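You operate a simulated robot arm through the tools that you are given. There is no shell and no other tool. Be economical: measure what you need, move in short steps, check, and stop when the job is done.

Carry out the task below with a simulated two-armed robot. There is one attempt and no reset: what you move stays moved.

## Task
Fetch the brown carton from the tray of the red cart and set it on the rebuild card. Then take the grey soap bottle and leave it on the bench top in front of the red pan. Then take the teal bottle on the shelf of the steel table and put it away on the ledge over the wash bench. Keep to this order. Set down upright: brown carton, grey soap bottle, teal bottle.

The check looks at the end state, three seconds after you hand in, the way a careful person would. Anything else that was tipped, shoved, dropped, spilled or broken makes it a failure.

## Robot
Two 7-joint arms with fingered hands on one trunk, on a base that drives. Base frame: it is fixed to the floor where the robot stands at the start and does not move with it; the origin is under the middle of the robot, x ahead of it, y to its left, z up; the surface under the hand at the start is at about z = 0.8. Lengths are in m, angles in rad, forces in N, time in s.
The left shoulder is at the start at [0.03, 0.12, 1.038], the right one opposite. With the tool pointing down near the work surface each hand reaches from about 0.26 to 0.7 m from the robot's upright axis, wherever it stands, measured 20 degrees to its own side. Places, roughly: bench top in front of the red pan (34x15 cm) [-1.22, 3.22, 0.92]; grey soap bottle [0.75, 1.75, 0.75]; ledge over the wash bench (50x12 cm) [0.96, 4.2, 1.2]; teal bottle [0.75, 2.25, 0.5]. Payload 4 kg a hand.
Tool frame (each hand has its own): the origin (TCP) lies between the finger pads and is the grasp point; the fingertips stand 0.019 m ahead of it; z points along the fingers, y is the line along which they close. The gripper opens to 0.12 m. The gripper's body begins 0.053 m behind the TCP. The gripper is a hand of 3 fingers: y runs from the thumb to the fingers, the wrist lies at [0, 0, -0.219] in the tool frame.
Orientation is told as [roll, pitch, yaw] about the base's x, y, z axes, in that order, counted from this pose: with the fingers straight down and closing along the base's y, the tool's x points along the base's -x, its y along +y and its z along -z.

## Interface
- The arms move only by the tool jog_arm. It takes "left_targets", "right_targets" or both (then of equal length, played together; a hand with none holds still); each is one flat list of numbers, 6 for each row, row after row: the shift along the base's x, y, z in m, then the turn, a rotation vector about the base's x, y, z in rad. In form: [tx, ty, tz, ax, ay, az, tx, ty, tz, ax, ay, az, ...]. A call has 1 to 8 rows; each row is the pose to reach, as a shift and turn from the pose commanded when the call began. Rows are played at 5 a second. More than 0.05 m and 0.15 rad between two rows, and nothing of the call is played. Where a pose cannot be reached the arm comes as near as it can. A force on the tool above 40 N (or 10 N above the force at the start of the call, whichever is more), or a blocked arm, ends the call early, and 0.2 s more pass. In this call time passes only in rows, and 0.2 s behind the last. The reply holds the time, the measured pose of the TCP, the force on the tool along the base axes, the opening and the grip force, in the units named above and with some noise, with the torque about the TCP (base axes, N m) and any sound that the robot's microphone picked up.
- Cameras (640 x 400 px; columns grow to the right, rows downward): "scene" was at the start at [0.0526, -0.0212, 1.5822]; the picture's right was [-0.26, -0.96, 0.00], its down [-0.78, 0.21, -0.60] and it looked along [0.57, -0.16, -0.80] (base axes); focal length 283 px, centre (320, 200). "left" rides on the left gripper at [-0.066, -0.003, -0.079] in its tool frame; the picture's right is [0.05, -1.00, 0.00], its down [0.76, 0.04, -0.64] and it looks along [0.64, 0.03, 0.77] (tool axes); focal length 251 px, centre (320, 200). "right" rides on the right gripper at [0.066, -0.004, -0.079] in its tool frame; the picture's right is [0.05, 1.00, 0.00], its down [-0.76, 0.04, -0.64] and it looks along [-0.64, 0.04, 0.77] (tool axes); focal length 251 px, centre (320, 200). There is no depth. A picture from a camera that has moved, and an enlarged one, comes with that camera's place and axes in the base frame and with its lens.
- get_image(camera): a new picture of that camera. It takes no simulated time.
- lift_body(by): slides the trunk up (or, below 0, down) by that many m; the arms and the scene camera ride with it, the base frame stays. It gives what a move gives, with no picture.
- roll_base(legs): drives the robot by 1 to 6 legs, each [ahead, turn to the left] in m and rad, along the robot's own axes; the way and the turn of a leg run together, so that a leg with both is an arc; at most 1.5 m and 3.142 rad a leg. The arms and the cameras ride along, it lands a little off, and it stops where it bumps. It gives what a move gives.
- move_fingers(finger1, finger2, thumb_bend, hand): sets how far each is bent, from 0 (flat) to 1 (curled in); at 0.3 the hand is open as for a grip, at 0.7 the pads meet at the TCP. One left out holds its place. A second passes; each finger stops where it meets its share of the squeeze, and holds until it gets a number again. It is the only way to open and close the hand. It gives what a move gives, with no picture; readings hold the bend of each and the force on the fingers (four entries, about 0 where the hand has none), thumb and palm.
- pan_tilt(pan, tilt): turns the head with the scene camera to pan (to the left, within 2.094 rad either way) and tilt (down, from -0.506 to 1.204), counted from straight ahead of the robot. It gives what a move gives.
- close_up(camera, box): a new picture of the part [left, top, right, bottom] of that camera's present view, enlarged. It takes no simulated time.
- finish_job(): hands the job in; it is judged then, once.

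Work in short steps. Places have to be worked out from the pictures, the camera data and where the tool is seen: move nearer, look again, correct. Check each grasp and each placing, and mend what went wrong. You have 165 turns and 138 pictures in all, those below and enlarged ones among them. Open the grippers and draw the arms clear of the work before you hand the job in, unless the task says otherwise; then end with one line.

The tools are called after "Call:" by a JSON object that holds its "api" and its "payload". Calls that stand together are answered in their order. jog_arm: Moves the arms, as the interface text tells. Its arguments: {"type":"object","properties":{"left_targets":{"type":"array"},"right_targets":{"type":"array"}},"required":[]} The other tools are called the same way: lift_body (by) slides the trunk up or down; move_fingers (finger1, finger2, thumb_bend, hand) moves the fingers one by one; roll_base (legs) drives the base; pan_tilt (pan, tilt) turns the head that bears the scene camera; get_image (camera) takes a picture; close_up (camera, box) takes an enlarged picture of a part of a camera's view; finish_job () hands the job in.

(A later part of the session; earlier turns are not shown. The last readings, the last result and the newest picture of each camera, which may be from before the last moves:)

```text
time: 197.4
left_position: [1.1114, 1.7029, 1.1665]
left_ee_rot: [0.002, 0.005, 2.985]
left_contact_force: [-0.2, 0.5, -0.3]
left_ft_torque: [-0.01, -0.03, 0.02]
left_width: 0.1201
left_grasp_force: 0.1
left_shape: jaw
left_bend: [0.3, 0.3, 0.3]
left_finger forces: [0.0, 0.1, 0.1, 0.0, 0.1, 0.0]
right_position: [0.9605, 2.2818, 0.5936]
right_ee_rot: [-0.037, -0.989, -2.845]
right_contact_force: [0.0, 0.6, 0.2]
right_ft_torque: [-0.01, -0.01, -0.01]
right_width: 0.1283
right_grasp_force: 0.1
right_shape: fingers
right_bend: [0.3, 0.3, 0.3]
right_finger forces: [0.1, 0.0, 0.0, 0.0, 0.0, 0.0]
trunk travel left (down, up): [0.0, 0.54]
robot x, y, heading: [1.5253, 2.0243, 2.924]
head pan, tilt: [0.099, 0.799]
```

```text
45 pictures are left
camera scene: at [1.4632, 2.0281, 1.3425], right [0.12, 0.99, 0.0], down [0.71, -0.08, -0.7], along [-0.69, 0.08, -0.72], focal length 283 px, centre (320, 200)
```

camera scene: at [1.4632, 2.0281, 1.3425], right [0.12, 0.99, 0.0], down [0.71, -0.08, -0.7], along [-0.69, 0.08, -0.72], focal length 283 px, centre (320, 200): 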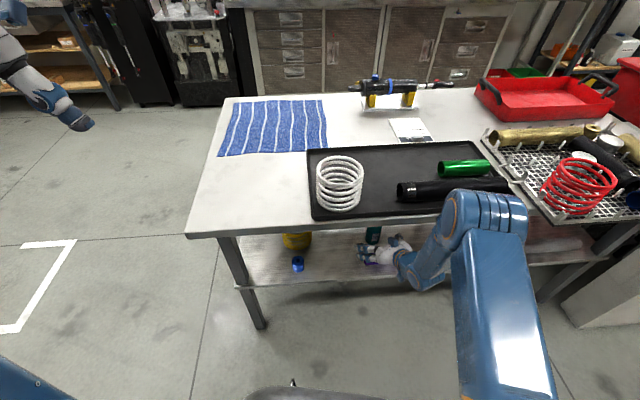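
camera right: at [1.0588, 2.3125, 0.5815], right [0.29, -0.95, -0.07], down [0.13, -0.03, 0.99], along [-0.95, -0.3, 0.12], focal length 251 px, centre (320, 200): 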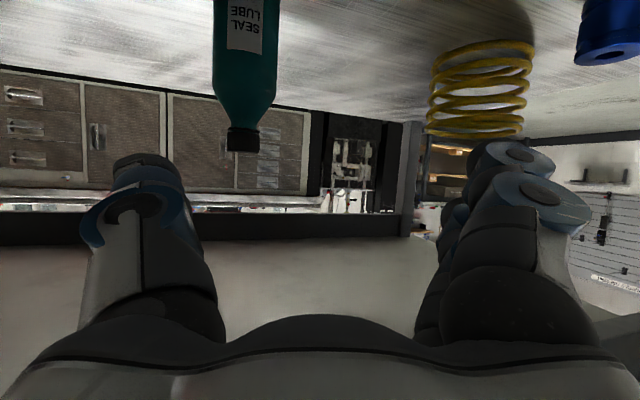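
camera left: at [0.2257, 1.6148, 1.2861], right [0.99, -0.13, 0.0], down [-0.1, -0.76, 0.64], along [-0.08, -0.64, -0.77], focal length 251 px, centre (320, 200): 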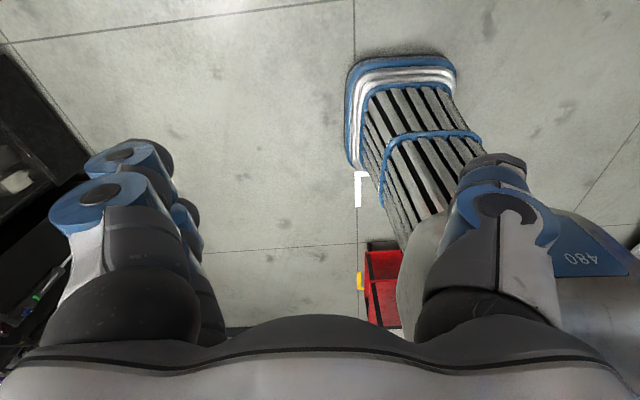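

In this posture the forearm would be vertical at the table edge – unsafe. I swing back out into free space and recover the elbow-out posture that worked before.

Call:
{"api": "roll_base", "payload": {"legs": [[0, -0.45]]}}

Call:
{"api": "roll_base", "payload": {"legs": [[0, -0.4]]}}

Call:
{"api": "jog_arm", "payload": {"right_targets": [0, 0.032, 0.022, 0, 0, -0.093, 0, 0.064, 0.044, 0, 0, -0.186, 0, 0.096, 0.066, 0, 0, -0.279, 0, 0.128, 0.088, 0, 0, -0.372, 0, 0.16, 0.11, 0, 0, -0.465, 0, 0.192, 0.132, 0, 0, -0.558, 0.004, 0.224, 0.155, 0, 0, -0.65]}}

Call:
{"api": "get_image", "payload": {"camera": "scene"}}

```text
time: 199.1
left_position: [1.0144, 1.9129, 1.1662]
left_ee_rot: [0.001, 0.003, 2.537]
left_contact_force: [0.0, 0.6, 0.2]
left_ft_torque: [-0.01, 0.03, 0.0]
left_width: 0.1199
left_grasp_force: 0.0
left_shape: jaw
left_bend: [0.3, 0.3, 0.3]
left_finger forces: [0.1, 0.1, 0.1, 0.0, 0.0, 0.0]
right_position: [1.1276, 2.4996, 0.5934]
right_ee_rot: [-0.038, -0.99, 2.992]
right_contact_force: [-1.2, 0.0, 1.0]
right_ft_torque: [-0.02, 0.0, -0.02]
right_width: 0.1281
right_grasp_force: 0.0
right_shape: fingers
right_bend: [0.3, 0.3, 0.3]
right_finger forces: [0.1, 0.0, 0.0, 0.0, 0.0, 0.0]
trunk travel left (down, up): [0.0, 0.54]
robot x, y, heading: [1.503, 1.9988, 2.469]
head pan, tilt: [0.099, 0.799]
```

```text
time: 200.7
left_position: [1.0182, 2.113, 1.167]
left_ee_rot: [0.001, 0.004, 2.14]
left_contact_force: [0.1, -0.9, -0.3]
left_ft_torque: [-0.01, -0.02, 0.01]
left_width: 0.1201
left_grasp_force: 0.1
left_shape: jaw
left_bend: [0.3, 0.3, 0.3]
left_finger forces: [0.1, 0.0, 0.0, 0.0, 0.0, 0.0]
right_position: [1.3501, 2.6068, 0.5942]
right_ee_rot: [-0.037, -0.99, 2.592]
right_contact_force: [-0.3, -0.7, 0.4]
right_ft_torque: [0.02, -0.01, -0.01]
right_width: 0.1285
right_grasp_force: 0.1
right_shape: fingers
right_bend: [0.3, 0.3, 0.3]
right_finger forces: [0.0, 0.0, 0.1, 0.0, 0.1, 0.1]
trunk travel left (down, up): [0.0, 0.54]
robot x, y, heading: [1.4763, 1.9855, 2.07]
head pan, tilt: [0.099, 0.799]
```

```text
time: 202.3
left_position: [1.0185, 2.1111, 1.168]
left_ee_rot: [0.003, 0.002, 2.136]
left_contact_force: [0.5, -0.3, 0.0]
left_ft_torque: [0.03, 0.0, -0.01]
left_width: 0.1197
left_grasp_force: 0.2
left_shape: jaw
left_bend: [0.3, 0.3, 0.3]
left_finger forces: [0.1, 0.0, 0.1, 0.0, 0.0, 0.0]
right_position: [1.3555, 2.8317, 0.7491]
right_ee_rot: [-0.037, -0.989, 1.941]
right_contact_force: [-0.2, 0.1, 0.9]
right_ft_torque: [-0.04, 0.01, 0.03]
right_width: 0.1283
right_grasp_force: 0.1
right_shape: fingers
right_bend: [0.3, 0.3, 0.3]
right_finger forces: [0.1, 0.0, 0.0, 0.1, 0.0, 0.0]
trunk travel left (down, up): [0.0, 0.54]
robot x, y, heading: [1.4792, 1.9873, 2.064]
head pan, tilt: [0.099, 0.799]
```

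```text
44 pictures are left
camera scene: at [1.4433, 2.0347, 1.3425], right [0.83, 0.56, 0.0], down [0.4, -0.59, -0.7], along [-0.39, 0.58, -0.72], focal length 283 px, centre (320, 200)
```

scene: 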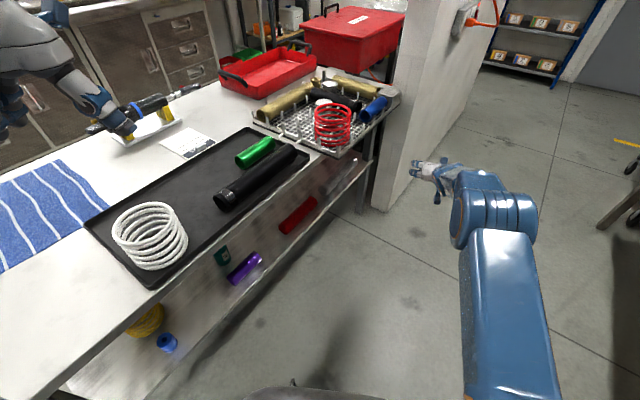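

Elbow still forward. I retract the hand at this height, which earlier swung the elbow outward.

Call:
{"api": "jog_arm", "payload": {"right_targets": [0.01, -0.04, 0, 0, 0, 0, 0.02, -0.08, 0, 0, 0, 0, 0.03, -0.12, 0, 0, 0, 0, 0.04, -0.16, 0, 0, 0, 0, 0.05, -0.2, 0, 0, 0, 0, 0.06, -0.23, 0, 0, 0, 0]}}

Call:
{"api": "get_image", "payload": {"camera": "scene"}}

```text
time: 203.7
left_position: [1.0178, 2.1109, 1.1657]
left_ee_rot: [0.001, 0.003, 2.139]
left_contact_force: [-0.6, 0.1, 0.1]
left_ft_torque: [0.0, -0.01, -0.01]
left_width: 0.1199
left_grasp_force: 0.1
left_shape: jaw
left_bend: [0.3, 0.3, 0.3]
left_finger forces: [0.1, 0.0, 0.0, 0.1, 0.0, 0.0]
right_position: [1.416, 2.6014, 0.7468]
right_ee_rot: [-0.038, -0.991, 1.944]
right_contact_force: [-0.1, -0.2, 0.4]
right_ft_torque: [-0.04, 0.01, -0.01]
right_width: 0.1283
right_grasp_force: 0.0
right_shape: fingers
right_bend: [0.3, 0.3, 0.3]
right_finger forces: [0.1, 0.0, 0.0, 0.1, 0.1, 0.0]
trunk travel left (down, up): [0.0, 0.54]
robot x, y, heading: [1.4756, 1.9858, 2.068]
head pan, tilt: [0.099, 0.799]
```

```text
43 pictures are left
camera scene: at [1.4432, 2.0341, 1.3425], right [0.83, 0.56, 0.0], down [0.4, -0.59, -0.7], along [-0.39, 0.58, -0.72], focal length 283 px, centre (320, 200)
```

scene: 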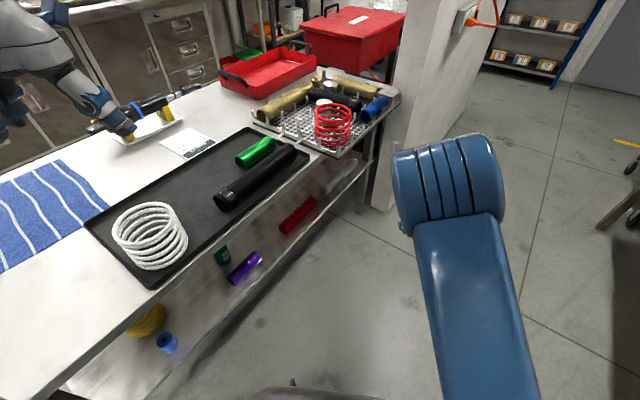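

The elbow is now up-forward. I return the hand to the initial-style tool-down pose out to the right, aiming to restore the elbow-out posture.

Call:
{"api": "jog_arm", "payload": {"right_targets": [0.025, -0.008, 0.013, -0.115, -0.045, 0, 0.05, -0.016, 0.026, -0.23, -0.09, 0, 0.075, -0.024, 0.039, -0.345, -0.135, 0, 0.1, -0.032, 0.052, -0.46, -0.18, 0, 0.125, -0.04, 0.065, -0.576, -0.225, 0, 0.15, -0.048, 0.078, -0.69, -0.27, 0, 0.175, -0.056, 0.091, -0.806, -0.316, 0, 0.195, -0.065, 0.1, -0.922, -0.361, 0]}}

Call:
{"api": "get_image", "payload": {"camera": "scene"}}

```text
time: 205.5
left_position: [1.0188, 2.1118, 1.1676]
left_ee_rot: [0.004, 0.003, 2.138]
left_contact_force: [-0.4, 0.1, 0.0]
left_ft_torque: [0.02, 0.0, 0.02]
left_width: 0.12
left_grasp_force: 0.0
left_shape: jaw
left_bend: [0.3, 0.3, 0.3]
left_finger forces: [0.0, 0.1, 0.1, 0.0, 0.1, 0.0]
right_position: [1.61, 2.5375, 0.8505]
right_ee_rot: [-0.036, 0.002, 1.945]
right_contact_force: [0.4, -0.2, -0.3]
right_ft_torque: [-0.03, 0.0, 0.06]
right_width: 0.1283
right_grasp_force: 0.2
right_shape: fingers
right_bend: [0.3, 0.3, 0.3]
right_finger forces: [0.0, 0.0, 0.1, 0.1, 0.0, 0.0]
trunk travel left (down, up): [0.0, 0.54]
robot x, y, heading: [1.4741, 1.9838, 2.065]
head pan, tilt: [0.099, 0.799]
```

```text
42 pictures are left
camera scene: at [1.4433, 2.0344, 1.3425], right [0.83, 0.56, 0.0], down [0.4, -0.59, -0.7], along [-0.39, 0.58, -0.72], focal length 283 px, centre (320, 200)
```

scene: 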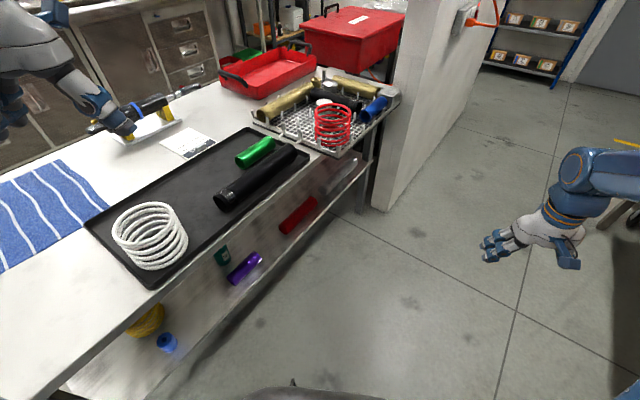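

Elbow-out posture is back. I repeat the earlier working tilt sequence.

Call:
{"api": "jog_arm", "payload": {"right_targets": [-0.025, 0.007, -0.009, 0.127, 0.05, 0, -0.05, 0.014, -0.018, 0.254, 0.1, 0, -0.075, 0.021, -0.027, 0.381, 0.149, 0, -0.1, 0.028, -0.036, 0.508, 0.199, 0, -0.125, 0.035, -0.045, 0.634, 0.249, 0, -0.15, 0.042, -0.054, 0.761, 0.299, 0, -0.175, 0.049, -0.063, 0.888, 0.348, 0, -0.199, 0.056, -0.072, 1.015, 0.398, 0]}}

Call:
{"api": "get_image", "payload": {"camera": "scene"}}

```text
time: 207.3
left_position: [1.0183, 2.1102, 1.1684]
left_ee_rot: [0.002, 0.003, 2.138]
left_contact_force: [-0.1, 1.1, -0.7]
left_ft_torque: [-0.03, 0.01, 0.01]
left_width: 0.1202
left_grasp_force: 0.2
left_shape: jaw
left_bend: [0.3, 0.3, 0.3]
left_finger forces: [0.0, 0.0, 0.0, 0.0, 0.0, 0.1]
right_position: [1.4095, 2.5936, 0.7753]
right_ee_rot: [-0.043, -1.091, 1.95]
right_contact_force: [-0.7, 0.5, -0.5]
right_ft_torque: [-0.02, 0.02, -0.05]
right_width: 0.1285
right_grasp_force: 0.1
right_shape: fingers
right_bend: [0.3, 0.3, 0.3]
right_finger forces: [0.0, 0.0, 0.1, 0.0, 0.1, 0.0]
trunk travel left (down, up): [0.0, 0.54]
robot x, y, heading: [1.4777, 1.9858, 2.072]
head pan, tilt: [0.099, 0.799]
```

```text
41 pictures are left
camera scene: at [1.4424, 2.0349, 1.3425], right [0.83, 0.56, 0.0], down [0.4, -0.59, -0.7], along [-0.39, 0.58, -0.72], focal length 283 px, centre (320, 200)
```

scene: 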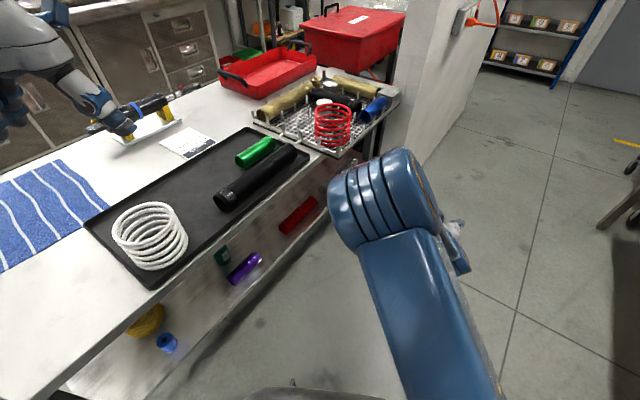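

The elbow flipped inward this time. I reverse that move, then tilt while extending forward instead.

Call:
{"api": "jog_arm", "payload": {"right_targets": [0.025, -0.007, 0.009, -0.127, -0.05, 0, 0.05, -0.014, 0.018, -0.254, -0.1, 0, 0.075, -0.021, 0.027, -0.381, -0.149, 0, 0.1, -0.028, 0.036, -0.508, -0.199, 0, 0.125, -0.035, 0.045, -0.634, -0.249, 0, 0.15, -0.042, 0.054, -0.761, -0.299, 0, 0.175, -0.049, 0.063, -0.888, -0.348, 0, 0.199, -0.056, 0.072, -1.015, -0.398, 0]}}

Call:
{"api": "jog_arm", "payload": {"right_targets": [-0.028, 0.031, -0.016, 0.122, 0.048, 0, -0.056, 0.062, -0.032, 0.245, 0.096, 0, -0.084, 0.094, -0.049, 0.367, 0.144, 0, -0.112, 0.125, -0.065, 0.489, 0.192, 0, -0.14, 0.156, -0.081, 0.611, 0.24, 0, -0.168, 0.187, -0.097, 0.733, 0.287, 0, -0.196, 0.218, -0.113, 0.855, 0.335, 0, -0.225, 0.25, -0.13, 0.978, 0.383, 0]}}

Call:
{"api": "get_image", "payload": {"camera": "scene"}}

```text
time: 209.1
left_position: [1.0187, 2.1107, 1.1664]
left_ee_rot: [0.003, 0.003, 2.14]
left_contact_force: [-0.6, -0.2, -0.2]
left_ft_torque: [-0.04, 0.02, 0.01]
left_width: 0.1202
left_grasp_force: 0.1
left_shape: jaw
left_bend: [0.3, 0.3, 0.3]
left_finger forces: [0.0, 0.0, 0.0, 0.1, 0.0, 0.0]
right_position: [1.6098, 2.5378, 0.8494]
right_ee_rot: [-0.036, 0.001, 1.945]
right_contact_force: [-0.4, 0.2, -0.7]
right_ft_torque: [0.0, 0.0, 0.02]
right_width: 0.1283
right_grasp_force: 0.0
right_shape: fingers
right_bend: [0.3, 0.3, 0.3]
right_finger forces: [0.0, 0.0, 0.1, 0.0, 0.0, 0.1]
trunk travel left (down, up): [0.0, 0.54]
robot x, y, heading: [1.4761, 1.9884, 2.068]
head pan, tilt: [0.099, 0.799]
```

```text
time: 210.9
left_position: [1.0169, 2.1119, 1.1669]
left_ee_rot: [0.003, 0.004, 2.139]
left_contact_force: [-0.1, 0.3, -0.5]
left_ft_torque: [-0.01, 0.0, 0.01]
left_width: 0.1199
left_grasp_force: 0.0
left_shape: jaw
left_bend: [0.3, 0.3, 0.3]
left_finger forces: [0.1, 0.0, 0.0, 0.0, 0.1, 0.0]
right_position: [1.3838, 2.7877, 0.7179]
right_ee_rot: [-0.038, -1.052, 1.947]
right_contact_force: [-0.4, -0.2, 0.4]
right_ft_torque: [0.02, 0.03, 0.01]
right_width: 0.1284
right_grasp_force: 0.1
right_shape: fingers
right_bend: [0.3, 0.3, 0.3]
right_finger forces: [0.0, 0.0, 0.0, 0.0, 0.0, 0.0]
trunk travel left (down, up): [0.0, 0.54]
robot x, y, heading: [1.4792, 1.9886, 2.065]
head pan, tilt: [0.099, 0.799]
```

```text
40 pictures are left
camera scene: at [1.4428, 2.0351, 1.3425], right [0.83, 0.56, 0.0], down [0.4, -0.59, -0.7], along [-0.39, 0.58, -0.72], focal length 283 px, centre (320, 200)
```

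scene: 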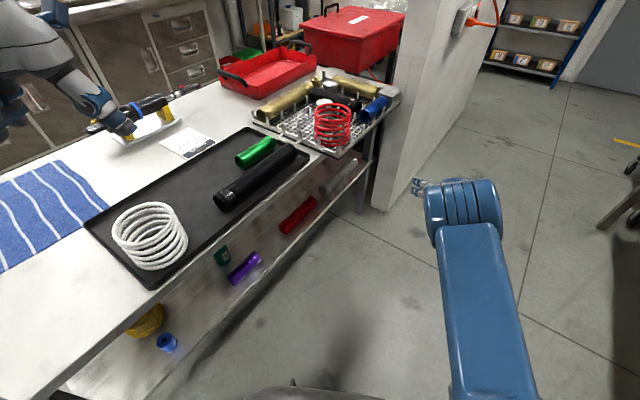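

Still elbow-up. I'll reproduce the exact original sequence: tool-down at the original relative place, then the same tilt.

Call:
{"api": "jog_arm", "payload": {"right_targets": [0.028, -0.031, 0.016, -0.122, -0.048, 0, 0.056, -0.062, 0.032, -0.245, -0.096, 0, 0.084, -0.094, 0.049, -0.367, -0.144, 0, 0.112, -0.125, 0.065, -0.489, -0.192, 0, 0.14, -0.156, 0.081, -0.611, -0.24, 0, 0.168, -0.187, 0.097, -0.733, -0.287, 0, 0.196, -0.218, 0.113, -0.855, -0.335, 0, 0.225, -0.25, 0.13, -0.978, -0.383, 0]}}

Call:
{"api": "jog_arm", "payload": {"right_targets": [-0.04, -0.006, 0.004, 0, 0, -0.01, -0.08, -0.011, 0.009, 0, 0, -0.02, -0.12, -0.017, 0.013, 0, 0, -0.03, -0.16, -0.022, 0.018, 0, 0, -0.04, -0.199, -0.028, 0.022, 0, 0, -0.05]}}

Call:
{"api": "get_image", "payload": {"camera": "scene"}}

```text
time: 212.7
left_position: [1.0177, 2.1104, 1.1669]
left_ee_rot: [0.002, 0.005, 2.14]
left_contact_force: [-0.1, -0.3, -0.8]
left_ft_torque: [0.01, 0.04, 0.02]
left_width: 0.1197
left_grasp_force: 0.0
left_shape: jaw
left_bend: [0.3, 0.3, 0.3]
left_finger forces: [0.1, 0.0, 0.1, 0.1, 0.1, 0.0]
right_position: [1.609, 2.5365, 0.8503]
right_ee_rot: [-0.036, 0.001, 1.943]
right_contact_force: [0.3, -0.3, -0.7]
right_ft_torque: [-0.01, -0.03, 0.03]
right_width: 0.1284
right_grasp_force: 0.1
right_shape: fingers
right_bend: [0.3, 0.3, 0.3]
right_finger forces: [0.0, 0.0, 0.0, 0.0, 0.1, 0.1]
trunk travel left (down, up): [0.0, 0.54]
robot x, y, heading: [1.4789, 1.9829, 2.071]
head pan, tilt: [0.099, 0.799]
```

```text
time: 213.9
left_position: [1.0178, 2.1111, 1.1672]
left_ee_rot: [0.003, 0.005, 2.14]
left_contact_force: [0.1, 1.1, -0.1]
left_ft_torque: [0.0, 0.0, 0.01]
left_width: 0.12
left_grasp_force: 0.1
left_shape: jaw
left_bend: [0.3, 0.3, 0.3]
left_finger forces: [0.1, 0.1, 0.0, 0.1, 0.0, 0.0]
right_position: [1.4102, 2.5068, 0.8709]
right_ee_rot: [-0.039, 0.001, 1.894]
right_contact_force: [-0.4, 0.4, -0.8]
right_ft_torque: [0.03, -0.01, 0.02]
right_width: 0.1283
right_grasp_force: 0.0
right_shape: fingers
right_bend: [0.3, 0.3, 0.3]
right_finger forces: [0.0, 0.1, 0.0, 0.0, 0.1, 0.0]
trunk travel left (down, up): [0.0, 0.54]
robot x, y, heading: [1.482, 1.9877, 2.062]
head pan, tilt: [0.099, 0.799]
```

```text
39 pictures are left
camera scene: at [1.4426, 2.0344, 1.3425], right [0.83, 0.56, 0.0], down [0.4, -0.59, -0.7], along [-0.39, 0.58, -0.72], focal length 283 px, centre (320, 200)
```

scene: 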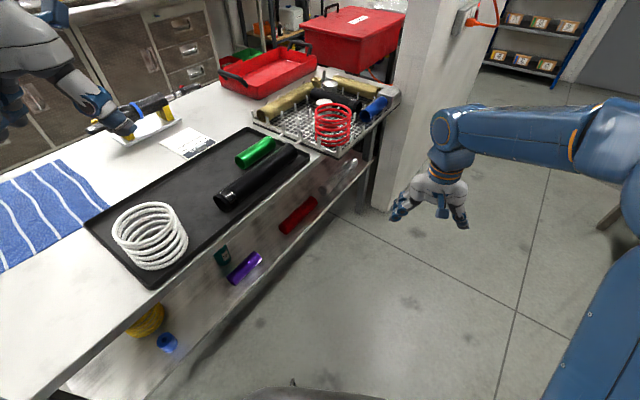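

This matches the original posture. Now the same tilt sequence.

Call:
{"api": "jog_arm", "payload": {"right_targets": [0.001, 0.012, -0.01, 0.134, 0.045, 0, 0.001, 0.025, -0.02, 0.267, 0.09, 0, 0.002, 0.037, -0.03, 0.4, 0.136, 0, 0.002, 0.049, -0.04, 0.535, 0.181, 0, 0.003, 0.061, -0.05, 0.669, 0.226, 0, 0.003, 0.074, -0.06, 0.8, 0.271, 0, 0.004, 0.08, -0.08, 0.935, 0.316, 0]}}

Call:
{"api": "get_image", "payload": {"camera": "scene"}}

```text
time: 215.5
left_position: [1.0185, 2.1123, 1.1666]
left_ee_rot: [0.003, 0.003, 2.14]
left_contact_force: [-0.2, 0.2, 0.2]
left_ft_torque: [0.0, -0.01, 0.04]
left_width: 0.1199
left_grasp_force: 0.1
left_shape: jaw
left_bend: [0.3, 0.3, 0.3]
left_finger forces: [0.0, 0.1, 0.1, 0.0, 0.0, 0.0]
right_position: [1.4157, 2.5892, 0.7922]
right_ee_rot: [-0.03, -0.986, 1.89]
right_contact_force: [-0.4, 1.0, -0.2]
right_ft_torque: [0.0, 0.02, 0.0]
right_width: 0.1287
right_grasp_force: 0.0
right_shape: fingers
right_bend: [0.3, 0.3, 0.3]
right_finger forces: [0.0, 0.0, 0.0, 0.0, 0.0, 0.1]
trunk travel left (down, up): [0.0, 0.54]
robot x, y, heading: [1.4786, 1.9832, 2.073]
head pan, tilt: [0.099, 0.799]
```

```text
38 pictures are left
camera scene: at [1.4434, 2.0351, 1.3425], right [0.83, 0.56, 0.0], down [0.4, -0.59, -0.7], along [-0.39, 0.58, -0.72], focal length 283 px, centre (320, 200)
```

scene: 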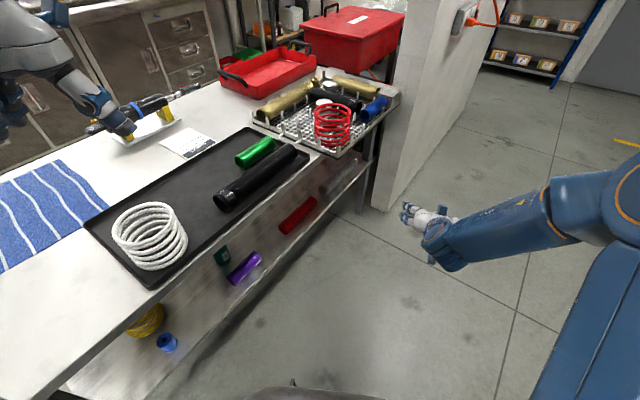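

Elbow is out to the right. Now yaw left and lower, as in the successful test.

Call:
{"api": "jog_arm", "payload": {"right_targets": [-0.02, 0.018, -0.02, 0, 0, 0.12, -0.04, 0.036, -0.04, 0, 0, 0.24, -0.06, 0.054, -0.06, 0, 0, 0.36, -0.08, 0.072, -0.08, 0, 0, 0.48, -0.102, 0.0925, -0.11, 0, 0, 0.62, -0.102, 0.0925, -0.15, 0, 0, 0.62, -0.102, 0.0925, -0.19, 0, 0, 0.62]}}

Call:
{"api": "get_image", "payload": {"camera": "scene"}}

```text
time: 217.1
left_position: [1.0179, 2.1117, 1.1679]
left_ee_rot: [0.004, 0.004, 2.137]
left_contact_force: [1.4, -0.6, 1.1]
left_ft_torque: [-0.01, 0.02, -0.01]
left_width: 0.1199
left_grasp_force: 0.0
left_shape: jaw
left_bend: [0.3, 0.3, 0.3]
left_finger forces: [0.0, 0.0, 0.0, 0.0, 0.1, 0.1]
right_position: [1.3118, 2.6801, 0.5994]
right_ee_rot: [-0.033, -0.987, 2.512]
right_contact_force: [0.1, -0.4, 0.8]
right_ft_torque: [-0.01, 0.05, -0.01]
right_width: 0.1283
right_grasp_force: 0.0
right_shape: fingers
right_bend: [0.3, 0.3, 0.3]
right_finger forces: [0.1, 0.0, 0.0, 0.0, 0.1, 0.0]
trunk travel left (down, up): [0.0, 0.54]
robot x, y, heading: [1.4805, 1.989, 2.071]
head pan, tilt: [0.099, 0.799]
```

```text
37 pictures are left
camera scene: at [1.4432, 2.0347, 1.3425], right [0.83, 0.56, 0.0], down [0.4, -0.59, -0.7], along [-0.39, 0.58, -0.72], focal length 283 px, centre (320, 200)
```

scene: 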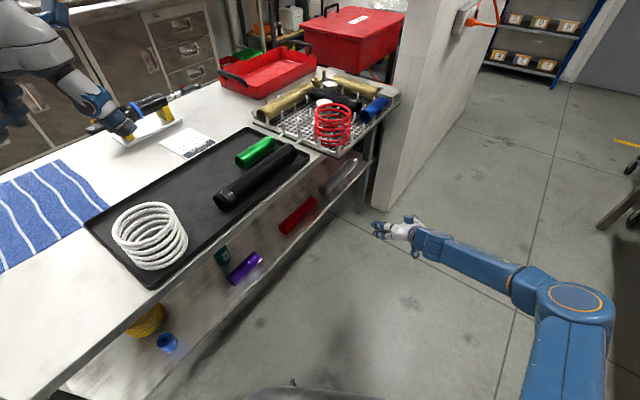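

Exactly the posture wanted: elbow low and out to the right. I retract 10 cm along the tool, then turn the base left in two steps.

Call:
{"api": "jog_arm", "payload": {"right_targets": [0.027, -0.02, 0, 0, 0, 0, 0.054, -0.04, 0, 0, 0, 0, 0.081, -0.059, 0, 0, 0, 0]}}

Call:
{"api": "roll_base", "payload": {"legs": [[0, 0.4]]}}

Call:
{"api": "get_image", "payload": {"camera": "scene"}}

```text
time: 217.9
left_position: [1.0189, 2.1107, 1.1677]
left_ee_rot: [0.002, 0.003, 2.138]
left_contact_force: [0.2, 0.3, 0.4]
left_ft_torque: [0.02, 0.01, -0.03]
left_width: 0.1199
left_grasp_force: 0.1
left_shape: jaw
left_bend: [0.3, 0.3, 0.3]
left_finger forces: [0.0, 0.0, 0.0, 0.1, 0.0, 0.1]
right_position: [1.3943, 2.6214, 0.6008]
right_ee_rot: [-0.035, -0.988, 2.514]
right_contact_force: [-0.8, -0.7, 0.4]
right_ft_torque: [-0.02, 0.0, -0.01]
right_width: 0.1283
right_grasp_force: 0.0
right_shape: fingers
right_bend: [0.3, 0.3, 0.3]
right_finger forces: [0.0, 0.0, 0.0, 0.1, 0.1, 0.1]
trunk travel left (down, up): [0.0, 0.54]
robot x, y, heading: [1.4764, 1.9891, 2.066]
head pan, tilt: [0.099, 0.799]
```

```text
time: 219.5
left_position: [1.0043, 1.9205, 1.1668]
left_ee_rot: [0.003, 0.003, 2.541]
left_contact_force: [1.0, 0.0, -0.2]
left_ft_torque: [-0.01, 0.0, 0.04]
left_width: 0.1202
left_grasp_force: 0.2
left_shape: jaw
left_bend: [0.3, 0.3, 0.3]
left_finger forces: [0.0, 0.1, 0.0, 0.1, 0.1, 0.1]
right_position: [1.1495, 2.5375, 0.5998]
right_ee_rot: [-0.033, -0.985, 2.916]
right_contact_force: [0.4, 0.9, 0.0]
right_ft_torque: [0.0, -0.02, -0.02]
right_width: 0.1287
right_grasp_force: 0.1
right_shape: fingers
right_bend: [0.3, 0.3, 0.3]
right_finger forces: [0.0, 0.1, 0.0, 0.1, 0.0, 0.0]
trunk travel left (down, up): [0.0, 0.54]
robot x, y, heading: [1.4977, 2.0079, 2.474]
head pan, tilt: [0.099, 0.799]
```

```text
36 pictures are left
camera scene: at [1.4411, 2.0369, 1.3425], right [0.54, 0.84, 0.0], down [0.61, -0.38, -0.7], along [-0.59, 0.37, -0.72], focal length 283 px, centre (320, 200)
```

scene: 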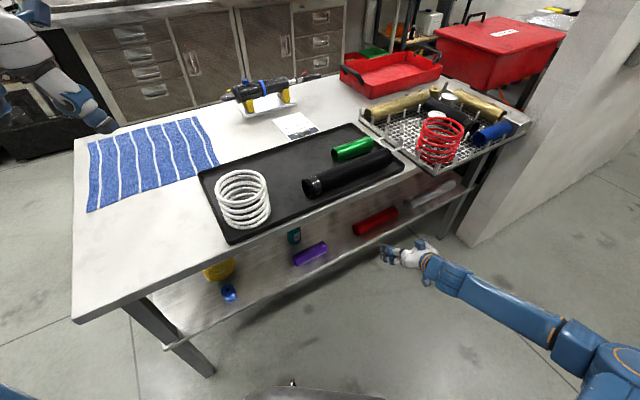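

Posture good and clear of the partition. I turn 0.45 more and check the wrist view.

Call:
{"api": "roll_base", "payload": {"legs": [[0, 0.45]]}}

Call:
{"api": "get_image", "payload": {"camera": "right"}}

Call:
{"api": "get_image", "payload": {"camera": "scene"}}

```text
time: 221.2
left_position: [1.0853, 1.7182, 1.166]
left_ee_rot: [0.003, 0.003, 2.995]
left_contact_force: [0.6, 0.0, -0.1]
left_ft_torque: [-0.02, 0.03, 0.01]
left_width: 0.12
left_grasp_force: 0.1
left_shape: jaw
left_bend: [0.3, 0.3, 0.3]
left_finger forces: [0.0, 0.0, 0.0, 0.0, 0.0, 0.0]
right_position: [0.9477, 2.3352, 0.6004]
right_ee_rot: [-0.032, -0.985, -2.917]
right_contact_force: [-0.4, -0.2, -0.4]
right_ft_torque: [0.0, 0.01, 0.0]
right_width: 0.1286
right_grasp_force: 0.0
right_shape: fingers
right_bend: [0.3, 0.3, 0.3]
right_finger forces: [0.0, 0.0, 0.0, 0.0, 0.1, 0.0]
trunk travel left (down, up): [0.0, 0.54]
robot x, y, heading: [1.4938, 2.0366, 2.937]
head pan, tilt: [0.099, 0.799]
```

```text
35 pictures are left
camera right: at [1.048, 2.3601, 0.5883], right [0.22, -0.97, -0.06], down [0.12, -0.04, 0.99], along [-0.97, -0.23, 0.11], focal length 251 px, centre (320, 200)
```

right: 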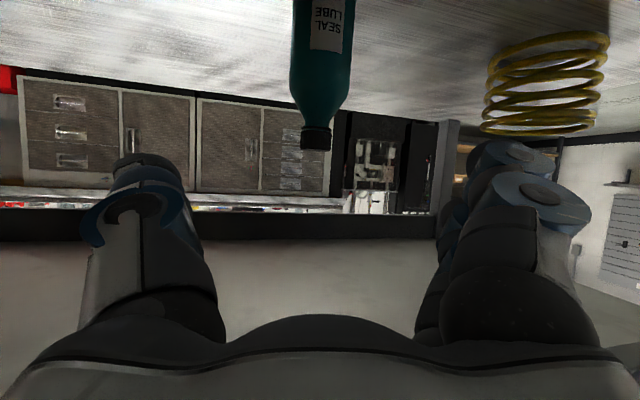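

```text
34 pictures are left
camera scene: at [1.4344, 2.0406, 1.3425], right [0.11, 0.99, 0.0], down [0.71, -0.08, -0.7], along [-0.69, 0.08, -0.72], focal length 283 px, centre (320, 200)
```

scene: 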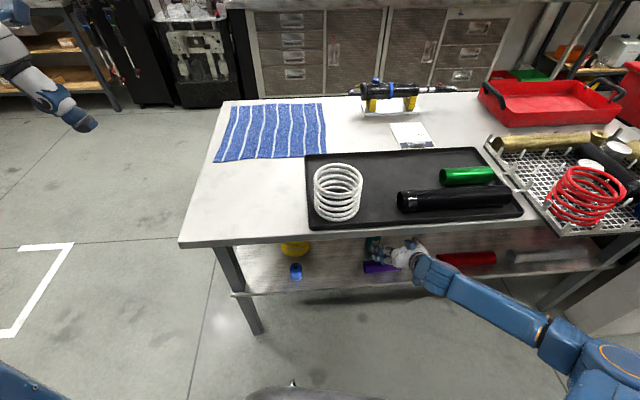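

Bottle is dead centre on the tool axis, 13 cm ahead. I advance along the tool, descending to z 0.492.

Call:
{"api": "jog_arm", "payload": {"right_targets": [-0.031, -0.007, -0.027, 0, 0, 0, -0.062, -0.014, -0.054, 0, 0, 0]}}

Call:
{"api": "get_image", "payload": {"camera": "right"}}

```text
time: 221.8
left_position: [1.087, 1.718, 1.1666]
left_ee_rot: [0.003, 0.005, 2.995]
left_contact_force: [-0.2, -0.2, 0.0]
left_ft_torque: [-0.01, 0.0, -0.01]
left_width: 0.1199
left_grasp_force: 0.1
left_shape: jaw
left_bend: [0.3, 0.3, 0.3]
left_finger forces: [0.1, 0.0, 0.1, 0.0, 0.0, 0.0]
right_position: [0.8854, 2.3207, 0.5452]
right_ee_rot: [-0.035, -0.988, -2.918]
right_contact_force: [0.0, 0.7, -0.4]
right_ft_torque: [-0.05, 0.02, 0.01]
right_width: 0.1284
right_grasp_force: 0.2
right_shape: fingers
right_bend: [0.3, 0.3, 0.3]
right_finger forces: [0.0, 0.0, 0.0, 0.0, 0.0, 0.0]
trunk travel left (down, up): [0.0, 0.54]
robot x, y, heading: [1.4952, 2.0388, 2.934]
head pan, tilt: [0.099, 0.799]
```

```text
33 pictures are left
camera right: at [0.9854, 2.3454, 0.5339], right [0.22, -0.97, -0.06], down [0.12, -0.04, 0.99], along [-0.97, -0.23, 0.11], focal length 251 px, centre (320, 200)
```

right: 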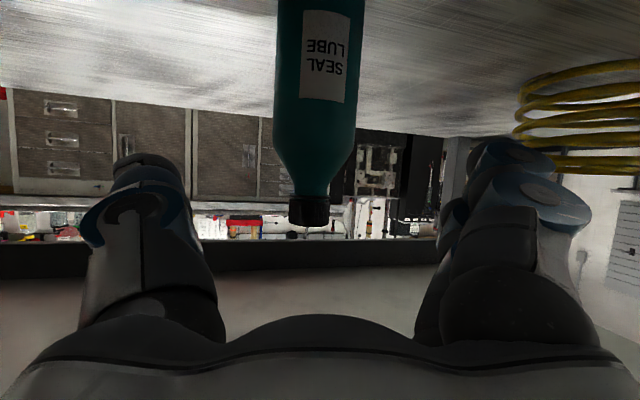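

On track. Second half.

Call:
{"api": "jog_arm", "payload": {"right_targets": [-0.03, -0.007, -0.027, 0, 0, 0, -0.062, -0.0145, -0.052, 0, 0, 0]}}

Call:
{"api": "get_image", "payload": {"camera": "right"}}

```text
time: 222.4
left_position: [1.0865, 1.7174, 1.1669]
left_ee_rot: [0.001, 0.002, 2.995]
left_contact_force: [-0.1, -1.1, 0.1]
left_ft_torque: [0.0, -0.03, 0.01]
left_width: 0.1201
left_grasp_force: 0.1
left_shape: jaw
left_bend: [0.3, 0.3, 0.3]
left_finger forces: [0.1, 0.1, 0.0, 0.0, 0.1, 0.0]
right_position: [0.8224, 2.3074, 0.4942]
right_ee_rot: [-0.033, -0.988, -2.917]
right_contact_force: [-0.3, 0.1, 0.2]
right_ft_torque: [-0.01, -0.02, -0.01]
right_width: 0.1284
right_grasp_force: 0.1
right_shape: fingers
right_bend: [0.3, 0.3, 0.3]
right_finger forces: [0.0, 0.0, 0.0, 0.0, 0.0, 0.1]
trunk travel left (down, up): [0.0, 0.54]
robot x, y, heading: [1.4928, 2.0355, 2.932]
head pan, tilt: [0.099, 0.799]
```

```text
32 pictures are left
camera right: at [0.9232, 2.3317, 0.4815], right [0.23, -0.97, -0.06], down [0.13, -0.04, 0.99], along [-0.97, -0.23, 0.11], focal length 251 px, centre (320, 200)
```

right: 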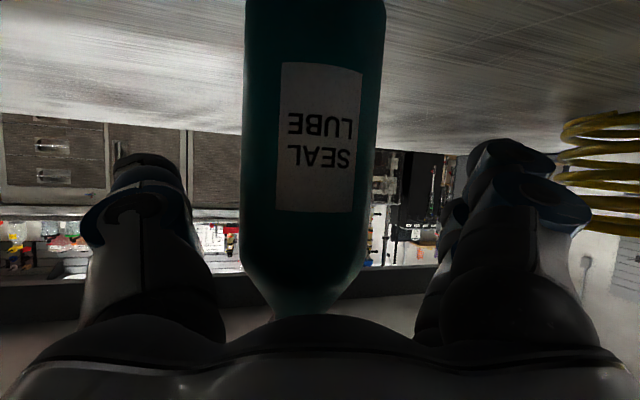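

The body is centred between thumb and fingers. I close.

Call:
{"api": "move_fingers", "payload": {"hand": "right", "finger1": 0.65, "finger2": 0.65, "thumb_bend": 0.65}}

Call:
{"api": "get_image", "payload": {"camera": "right"}}

```text
time: 223.4
left_position: [1.0874, 1.7178, 1.1675]
left_ee_rot: [0.003, 0.004, 2.996]
left_contact_force: [0.7, 0.3, 0.8]
left_ft_torque: [0.0, -0.01, -0.01]
left_width: 0.1201
left_grasp_force: 0.1
left_shape: jaw
left_bend: [0.3, 0.3, 0.3]
left_finger forces: [0.0, 0.1, 0.0, 0.1, 0.1, 0.0]
right_position: [0.824, 2.3081, 0.4933]
right_ee_rot: [-0.033, -0.986, -2.916]
right_contact_force: [0.8, -0.6, 0.8]
right_ft_torque: [-0.01, 0.03, -0.02]
right_width: 0.0558
right_grasp_force: 22.1
right_shape: fingers
right_bend: [0.57, 0.57, 0.54]
right_finger forces: [10.8, 11.9, 0.1, 0.1, 22.4, 0.0]
trunk travel left (down, up): [0.0, 0.54]
robot x, y, heading: [1.4989, 2.0395, 2.935]
head pan, tilt: [0.099, 0.799]
```

```text
31 pictures are left
camera right: at [0.9237, 2.3323, 0.4814], right [0.22, -0.97, -0.06], down [0.12, -0.04, 0.99], along [-0.97, -0.23, 0.11], focal length 251 px, centre (320, 200)
```

right: 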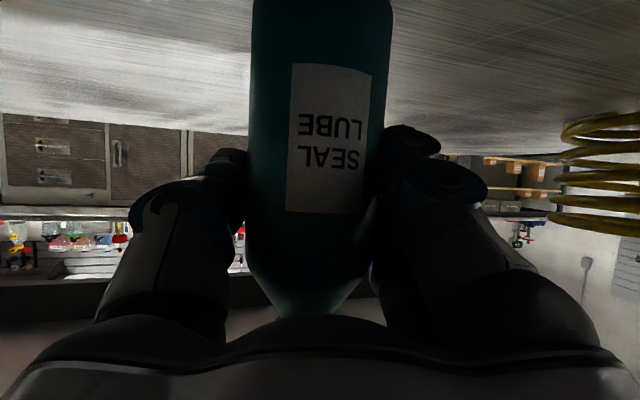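

Firm grip. I lift and draw out on a rising path so the base clears the purple tube and the cap stays below the table top.

Call:
{"api": "jog_arm", "payload": {"right_targets": [0, 0, 0.03, 0, 0, 0, 0.004, 0.001, 0.06, 0, 0, 0, 0.03, 0.007, 0.085, 0, 0, 0, 0.06, 0.014, 0.098, 0, 0, 0, 0.095, 0.022, 0.105, 0, 0, 0, 0.125, 0.029, 0.107, 0, 0, 0]}}

Call:
{"api": "get_image", "payload": {"camera": "scene"}}

Call:
{"api": "get_image", "payload": {"camera": "right"}}

```text
time: 224.8
left_position: [1.0869, 1.7177, 1.1669]
left_ee_rot: [0.003, 0.005, 2.994]
left_contact_force: [0.3, -1.2, -0.4]
left_ft_torque: [0.02, 0.0, -0.03]
left_width: 0.1199
left_grasp_force: 0.1
left_shape: jaw
left_bend: [0.3, 0.3, 0.3]
left_finger forces: [0.0, 0.0, 0.1, 0.1, 0.0, 0.0]
right_position: [0.9496, 2.3376, 0.5993]
right_ee_rot: [-0.031, -0.987, -2.917]
right_contact_force: [0.7, 0.9, -2.1]
right_ft_torque: [-0.03, -0.01, -0.02]
right_width: 0.0557
right_grasp_force: 22.7
right_shape: fingers
right_bend: [0.57, 0.58, 0.54]
right_finger forces: [10.6, 11.8, 0.1, 0.1, 22.5, 0.0]
trunk travel left (down, up): [0.0, 0.54]
robot x, y, heading: [1.4987, 2.0369, 2.928]
head pan, tilt: [0.099, 0.799]
```

```text
30 pictures are left
camera scene: at [1.4345, 2.0406, 1.3425], right [0.11, 0.99, 0.0], down [0.71, -0.08, -0.7], along [-0.69, 0.08, -0.72], focal length 283 px, centre (320, 200)
```

scene: 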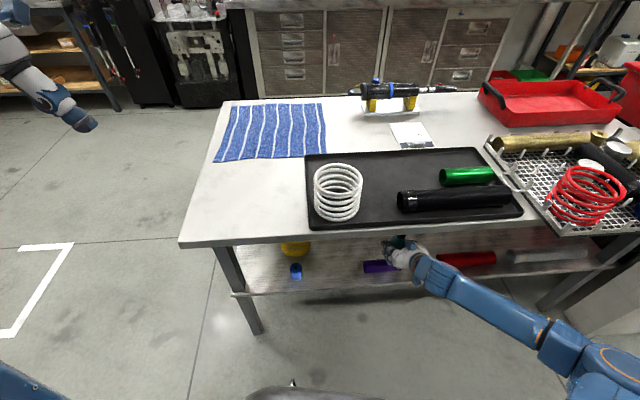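

```text
29 pictures are left
camera right: at [1.0495, 2.3615, 0.5874], right [0.23, -0.97, -0.06], down [0.13, -0.04, 0.99], along [-0.97, -0.23, 0.11], focal length 251 px, centre (320, 200)
```

right: 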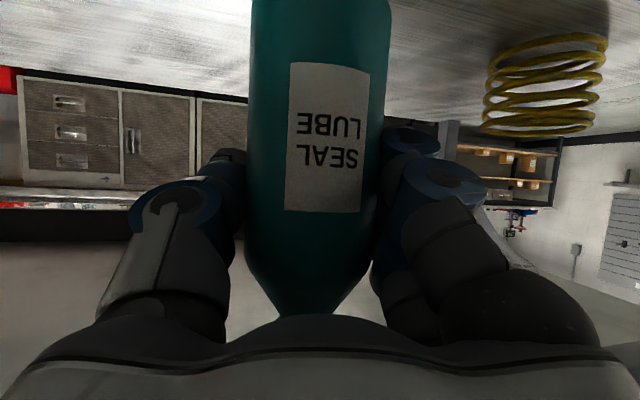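

Bottle is out over the edge and the tube is untouched. I swing away from the table, then raise the trunk.

Call:
{"api": "roll_base", "payload": {"legs": [[0, -0.45]]}}

Call:
{"api": "roll_base", "payload": {"legs": [[0, -0.45]]}}

Call:
{"api": "lift_body", "payload": {"by": 0.4}}

Call:
{"api": "pan_tilt", "payload": {"pan": -0.3, "tilt": 0.5}}

Call:
{"api": "get_image", "payload": {"camera": "scene"}}

```text
time: 226.5
left_position: [0.9899, 1.9242, 1.168]
left_ee_rot: [0.003, 0.003, 2.553]
left_contact_force: [-1.0, -0.7, -0.2]
left_ft_torque: [0.03, 0.0, 0.01]
left_width: 0.1199
left_grasp_force: 0.0
left_shape: jaw
left_bend: [0.3, 0.3, 0.3]
left_finger forces: [0.0, 0.0, 0.0, 0.0, 0.0, 0.0]
right_position: [1.1319, 2.541, 0.5987]
right_ee_rot: [-0.034, -0.987, 2.924]
right_contact_force: [-0.7, 0.9, -1.4]
right_ft_torque: [-0.02, 0.04, 0.04]
right_width: 0.0559
right_grasp_force: 22.0
right_shape: fingers
right_bend: [0.57, 0.58, 0.54]
right_finger forces: [10.5, 11.9, 0.1, 0.1, 22.3, 0.0]
trunk travel left (down, up): [0.0, 0.54]
robot x, y, heading: [1.4766, 2.0113, 2.486]
head pan, tilt: [0.099, 0.799]
```

```text
time: 228.2
left_position: [0.9988, 2.1489, 1.1661]
left_ee_rot: [0.004, 0.003, 2.099]
left_contact_force: [0.3, 0.0, 1.2]
left_ft_torque: [-0.03, -0.03, -0.02]
left_width: 0.1199
left_grasp_force: 0.1
left_shape: jaw
left_bend: [0.3, 0.3, 0.3]
left_finger forces: [0.0, 0.1, 0.0, 0.0, 0.0, 0.1]
right_position: [1.3984, 2.6434, 0.5979]
right_ee_rot: [-0.033, -0.988, 2.469]
right_contact_force: [-0.6, 0.2, -2.0]
right_ft_torque: [0.02, -0.01, 0.0]
right_width: 0.0557
right_grasp_force: 21.9
right_shape: fingers
right_bend: [0.58, 0.58, 0.54]
right_finger forces: [10.7, 11.4, 0.0, 0.0, 22.2, 0.0]
trunk travel left (down, up): [0.0, 0.54]
robot x, y, heading: [1.4519, 2.0034, 2.023]
head pan, tilt: [0.099, 0.799]
```

```text
time: 232.1
left_position: [0.9992, 2.1482, 1.5678]
left_ee_rot: [0.003, 0.003, 2.097]
left_contact_force: [-0.5, -0.4, 0.2]
left_ft_torque: [0.0, -0.01, 0.0]
left_width: 0.1202
left_grasp_force: 0.1
left_shape: jaw
left_bend: [0.3, 0.3, 0.3]
left_finger forces: [0.0, 0.1, 0.0, 0.0, 0.0, 0.0]
right_position: [1.3984, 2.6439, 0.9994]
right_ee_rot: [-0.034, -0.987, 2.469]
right_contact_force: [0.5, 0.7, -1.6]
right_ft_torque: [-0.02, -0.02, -0.01]
right_width: 0.0556
right_grasp_force: 23.2
right_shape: fingers
right_bend: [0.58, 0.58, 0.54]
right_finger forces: [11.1, 11.4, 0.0, 0.0, 22.6, 0.0]
trunk travel left (down, up): [-0.4, 0.14]
robot x, y, heading: [1.45, 2.0012, 2.018]
head pan, tilt: [0.099, 0.799]
```

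```text
time: 232.9
left_position: [0.9989, 2.1487, 1.5667]
left_ee_rot: [0.005, 0.004, 2.098]
left_contact_force: [-0.3, -0.6, -0.1]
left_ft_torque: [0.03, 0.07, -0.01]
left_width: 0.1201
left_grasp_force: 0.1
left_shape: jaw
left_bend: [0.3, 0.3, 0.3]
left_finger forces: [0.0, 0.0, 0.0, 0.1, 0.0, 0.0]
right_position: [1.3982, 2.6437, 0.9997]
right_ee_rot: [-0.034, -0.984, 2.471]
right_contact_force: [0.1, 0.2, -2.9]
right_ft_torque: [0.0, 0.05, -0.03]
right_width: 0.0554
right_grasp_force: 22.9
right_shape: fingers
right_bend: [0.58, 0.58, 0.54]
right_finger forces: [11.0, 11.5, 0.0, 0.0, 22.6, 0.0]
trunk travel left (down, up): [-0.4, 0.14]
robot x, y, heading: [1.4484, 2.0003, 2.024]
head pan, tilt: [-0.3, 0.499]
```

```text
28 pictures are left
camera scene: at [1.4445, 2.0731, 1.7684], right [0.99, 0.15, 0.0], down [0.07, -0.47, -0.88], along [-0.13, 0.87, -0.48], focal length 283 px, centre (320, 200)
```

scene: 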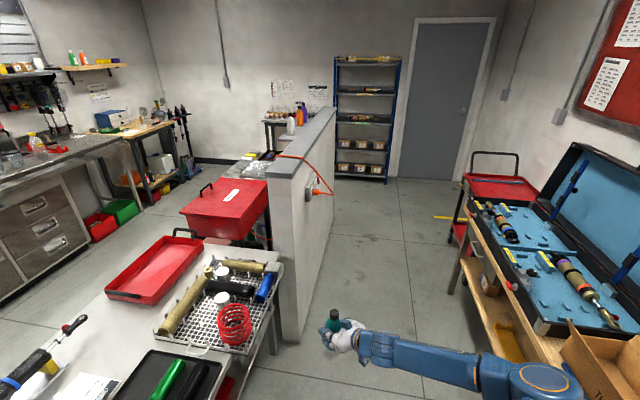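

I can see the partition and the ledge bottles beyond it. Close-up there.

Call:
{"api": "close_up", "payload": {"camera": "scene", "box": [240, 85, 368, 185]}}

```text
4.00 times, centred on (304, 135) of scene
camera zoom: at [1.4445, 2.0731, 1.7684], right [0.99, 0.15, 0.0], down [0.07, -0.47, -0.88], along [-0.13, 0.87, -0.48], focal length 1133 px, centre (384, 460)
```

zoom: 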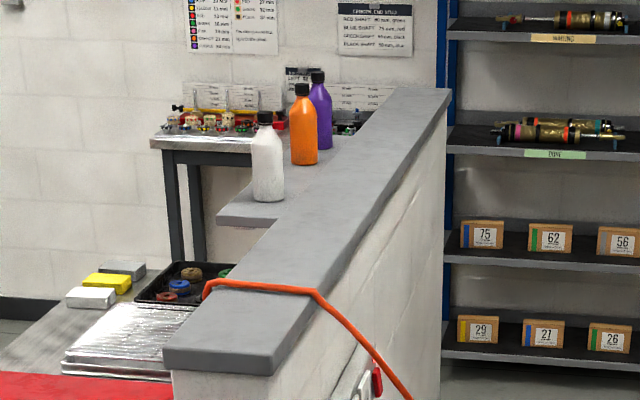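

The ledge's south end (y≈3.92–3.95) is free before the white bottle (≈4.09), so I plan to set the teal bottle near (0.945, 4.0), reaching over the partition from this aisle. I raise the trunk, straighten up and drive north.

Call:
{"api": "lift_body", "payload": {"by": 0.13}}

Call:
{"api": "roll_base", "payload": {"legs": [[0, -0.42]]}}

Call:
{"api": "roll_base", "payload": {"legs": [[0.8, 0]]}}

Call:
{"api": "pan_tilt", "payload": {"pan": 0.3, "tilt": 0.6}}

Call:
{"api": "get_image", "payload": {"camera": "scene"}}

```text
time: 234.5
left_position: [0.998, 2.1484, 1.6975]
left_ee_rot: [0.004, 0.003, 2.098]
left_contact_force: [-0.4, -0.1, -0.1]
left_ft_torque: [0.0, 0.0, 0.0]
left_width: 0.1199
left_grasp_force: 0.1
left_shape: jaw
left_bend: [0.3, 0.3, 0.3]
left_finger forces: [0.0, 0.1, 0.0, 0.0, 0.0, 0.0]
right_position: [1.3974, 2.6433, 1.1291]
right_ee_rot: [-0.033, -0.986, 2.469]
right_contact_force: [-0.4, -0.3, -2.8]
right_ft_torque: [0.02, -0.01, 0.03]
right_width: 0.0559
right_grasp_force: 22.3
right_shape: fingers
right_bend: [0.58, 0.58, 0.54]
right_finger forces: [10.9, 11.4, 0.1, 0.0, 22.6, 0.0]
trunk travel left (down, up): [-0.53, 0.01]
robot x, y, heading: [1.4499, 2.0041, 2.026]
head pan, tilt: [-0.3, 0.499]
```

```text
time: 236.2
left_position: [1.0992, 2.3207, 1.697]
left_ee_rot: [0.003, 0.002, 1.675]
left_contact_force: [0.1, 0.6, -0.2]
left_ft_torque: [0.01, 0.02, -0.01]
left_width: 0.1198
left_grasp_force: 0.1
left_shape: jaw
left_bend: [0.3, 0.3, 0.3]
left_finger forces: [0.0, 0.1, 0.0, 0.0, 0.0, 0.1]
right_position: [1.6657, 2.6105, 1.1285]
right_ee_rot: [-0.036, -0.986, 2.048]
right_contact_force: [0.4, 0.4, -1.6]
right_ft_torque: [0.03, 0.02, -0.04]
right_width: 0.0556
right_grasp_force: 22.6
right_shape: fingers
right_bend: [0.58, 0.58, 0.54]
right_finger forces: [10.9, 11.4, 0.0, 0.1, 22.2, 0.1]
trunk travel left (down, up): [-0.53, 0.01]
robot x, y, heading: [1.4218, 2.0041, 1.598]
head pan, tilt: [-0.3, 0.499]
```

```text
time: 240.5
left_position: [1.0791, 3.1266, 1.6957]
left_ee_rot: [0.003, 0.003, 1.671]
left_contact_force: [0.3, 0.9, 0.5]
left_ft_torque: [-0.02, 0.01, 0.0]
left_width: 0.1201
left_grasp_force: 0.0
left_shape: jaw
left_bend: [0.3, 0.3, 0.3]
left_finger forces: [0.1, 0.0, 0.0, 0.0, 0.0, 0.1]
right_position: [1.646, 3.4115, 1.1298]
right_ee_rot: [-0.035, -0.987, 2.044]
right_contact_force: [-0.1, 0.2, -1.3]
right_ft_torque: [-0.02, 0.01, 0.0]
right_width: 0.0555
right_grasp_force: 22.5
right_shape: fingers
right_bend: [0.58, 0.58, 0.54]
right_finger forces: [11.1, 11.4, 0.0, 0.1, 22.6, 0.1]
trunk travel left (down, up): [-0.53, 0.01]
robot x, y, heading: [1.401, 2.8134, 1.599]
head pan, tilt: [-0.3, 0.499]
```

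```text
time: 241.5
left_position: [1.0797, 3.1263, 1.6974]
left_ee_rot: [0.004, 0.004, 1.671]
left_contact_force: [0.3, 0.1, 0.0]
left_ft_torque: [-0.03, -0.03, 0.0]
left_width: 0.12
left_grasp_force: 0.0
left_shape: jaw
left_bend: [0.3, 0.3, 0.3]
left_finger forces: [0.0, 0.1, 0.0, 0.1, 0.1, 0.0]
right_position: [1.6465, 3.4119, 1.1304]
right_ee_rot: [-0.033, -0.985, 2.044]
right_contact_force: [0.0, 0.2, -1.5]
right_ft_torque: [-0.01, 0.04, 0.01]
right_width: 0.0555
right_grasp_force: 22.7
right_shape: fingers
right_bend: [0.58, 0.58, 0.54]
right_finger forces: [11.1, 11.3, 0.0, 0.0, 22.3, 0.1]
trunk travel left (down, up): [-0.53, 0.01]
robot x, y, heading: [1.4032, 2.8064, 1.594]
head pan, tilt: [0.3, 0.6]
```

```text
26 pictures are left
camera scene: at [1.3747, 2.8697, 1.8894], right [0.95, 0.32, 0.0], down [0.18, -0.54, -0.83], along [-0.26, 0.78, -0.56], focal length 283 px, centre (320, 200)
```

scene: 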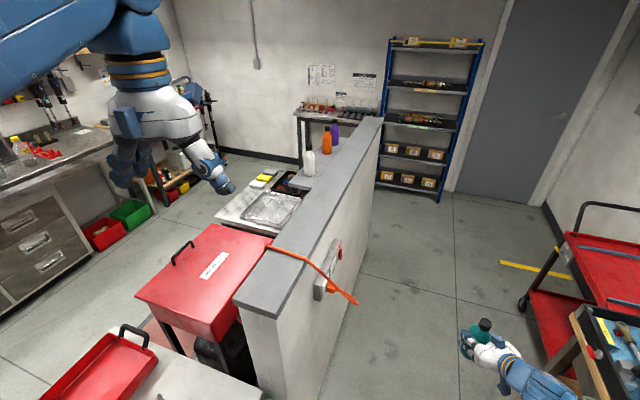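

Clear so far. Close-up on the ledge to measure the free end.

Call:
{"api": "close_up", "payload": {"camera": "scene", "box": [270, 110, 398, 210]}}

```text
4.00 times, centred on (334, 160) of scene
camera zoom: at [1.3747, 2.8697, 1.8894], right [0.95, 0.32, 0.0], down [0.18, -0.54, -0.83], along [-0.26, 0.78, -0.56], focal length 1133 px, centre (264, 360)
```

zoom: 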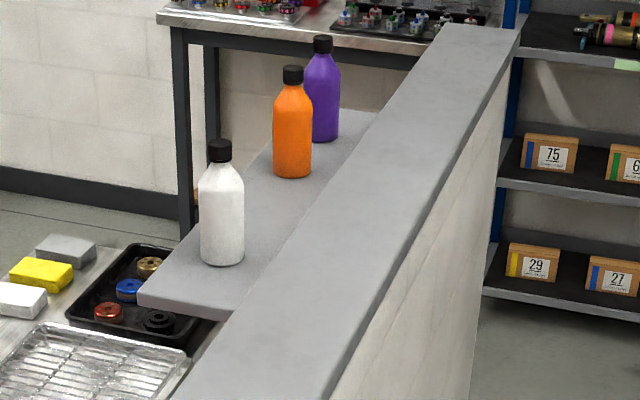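

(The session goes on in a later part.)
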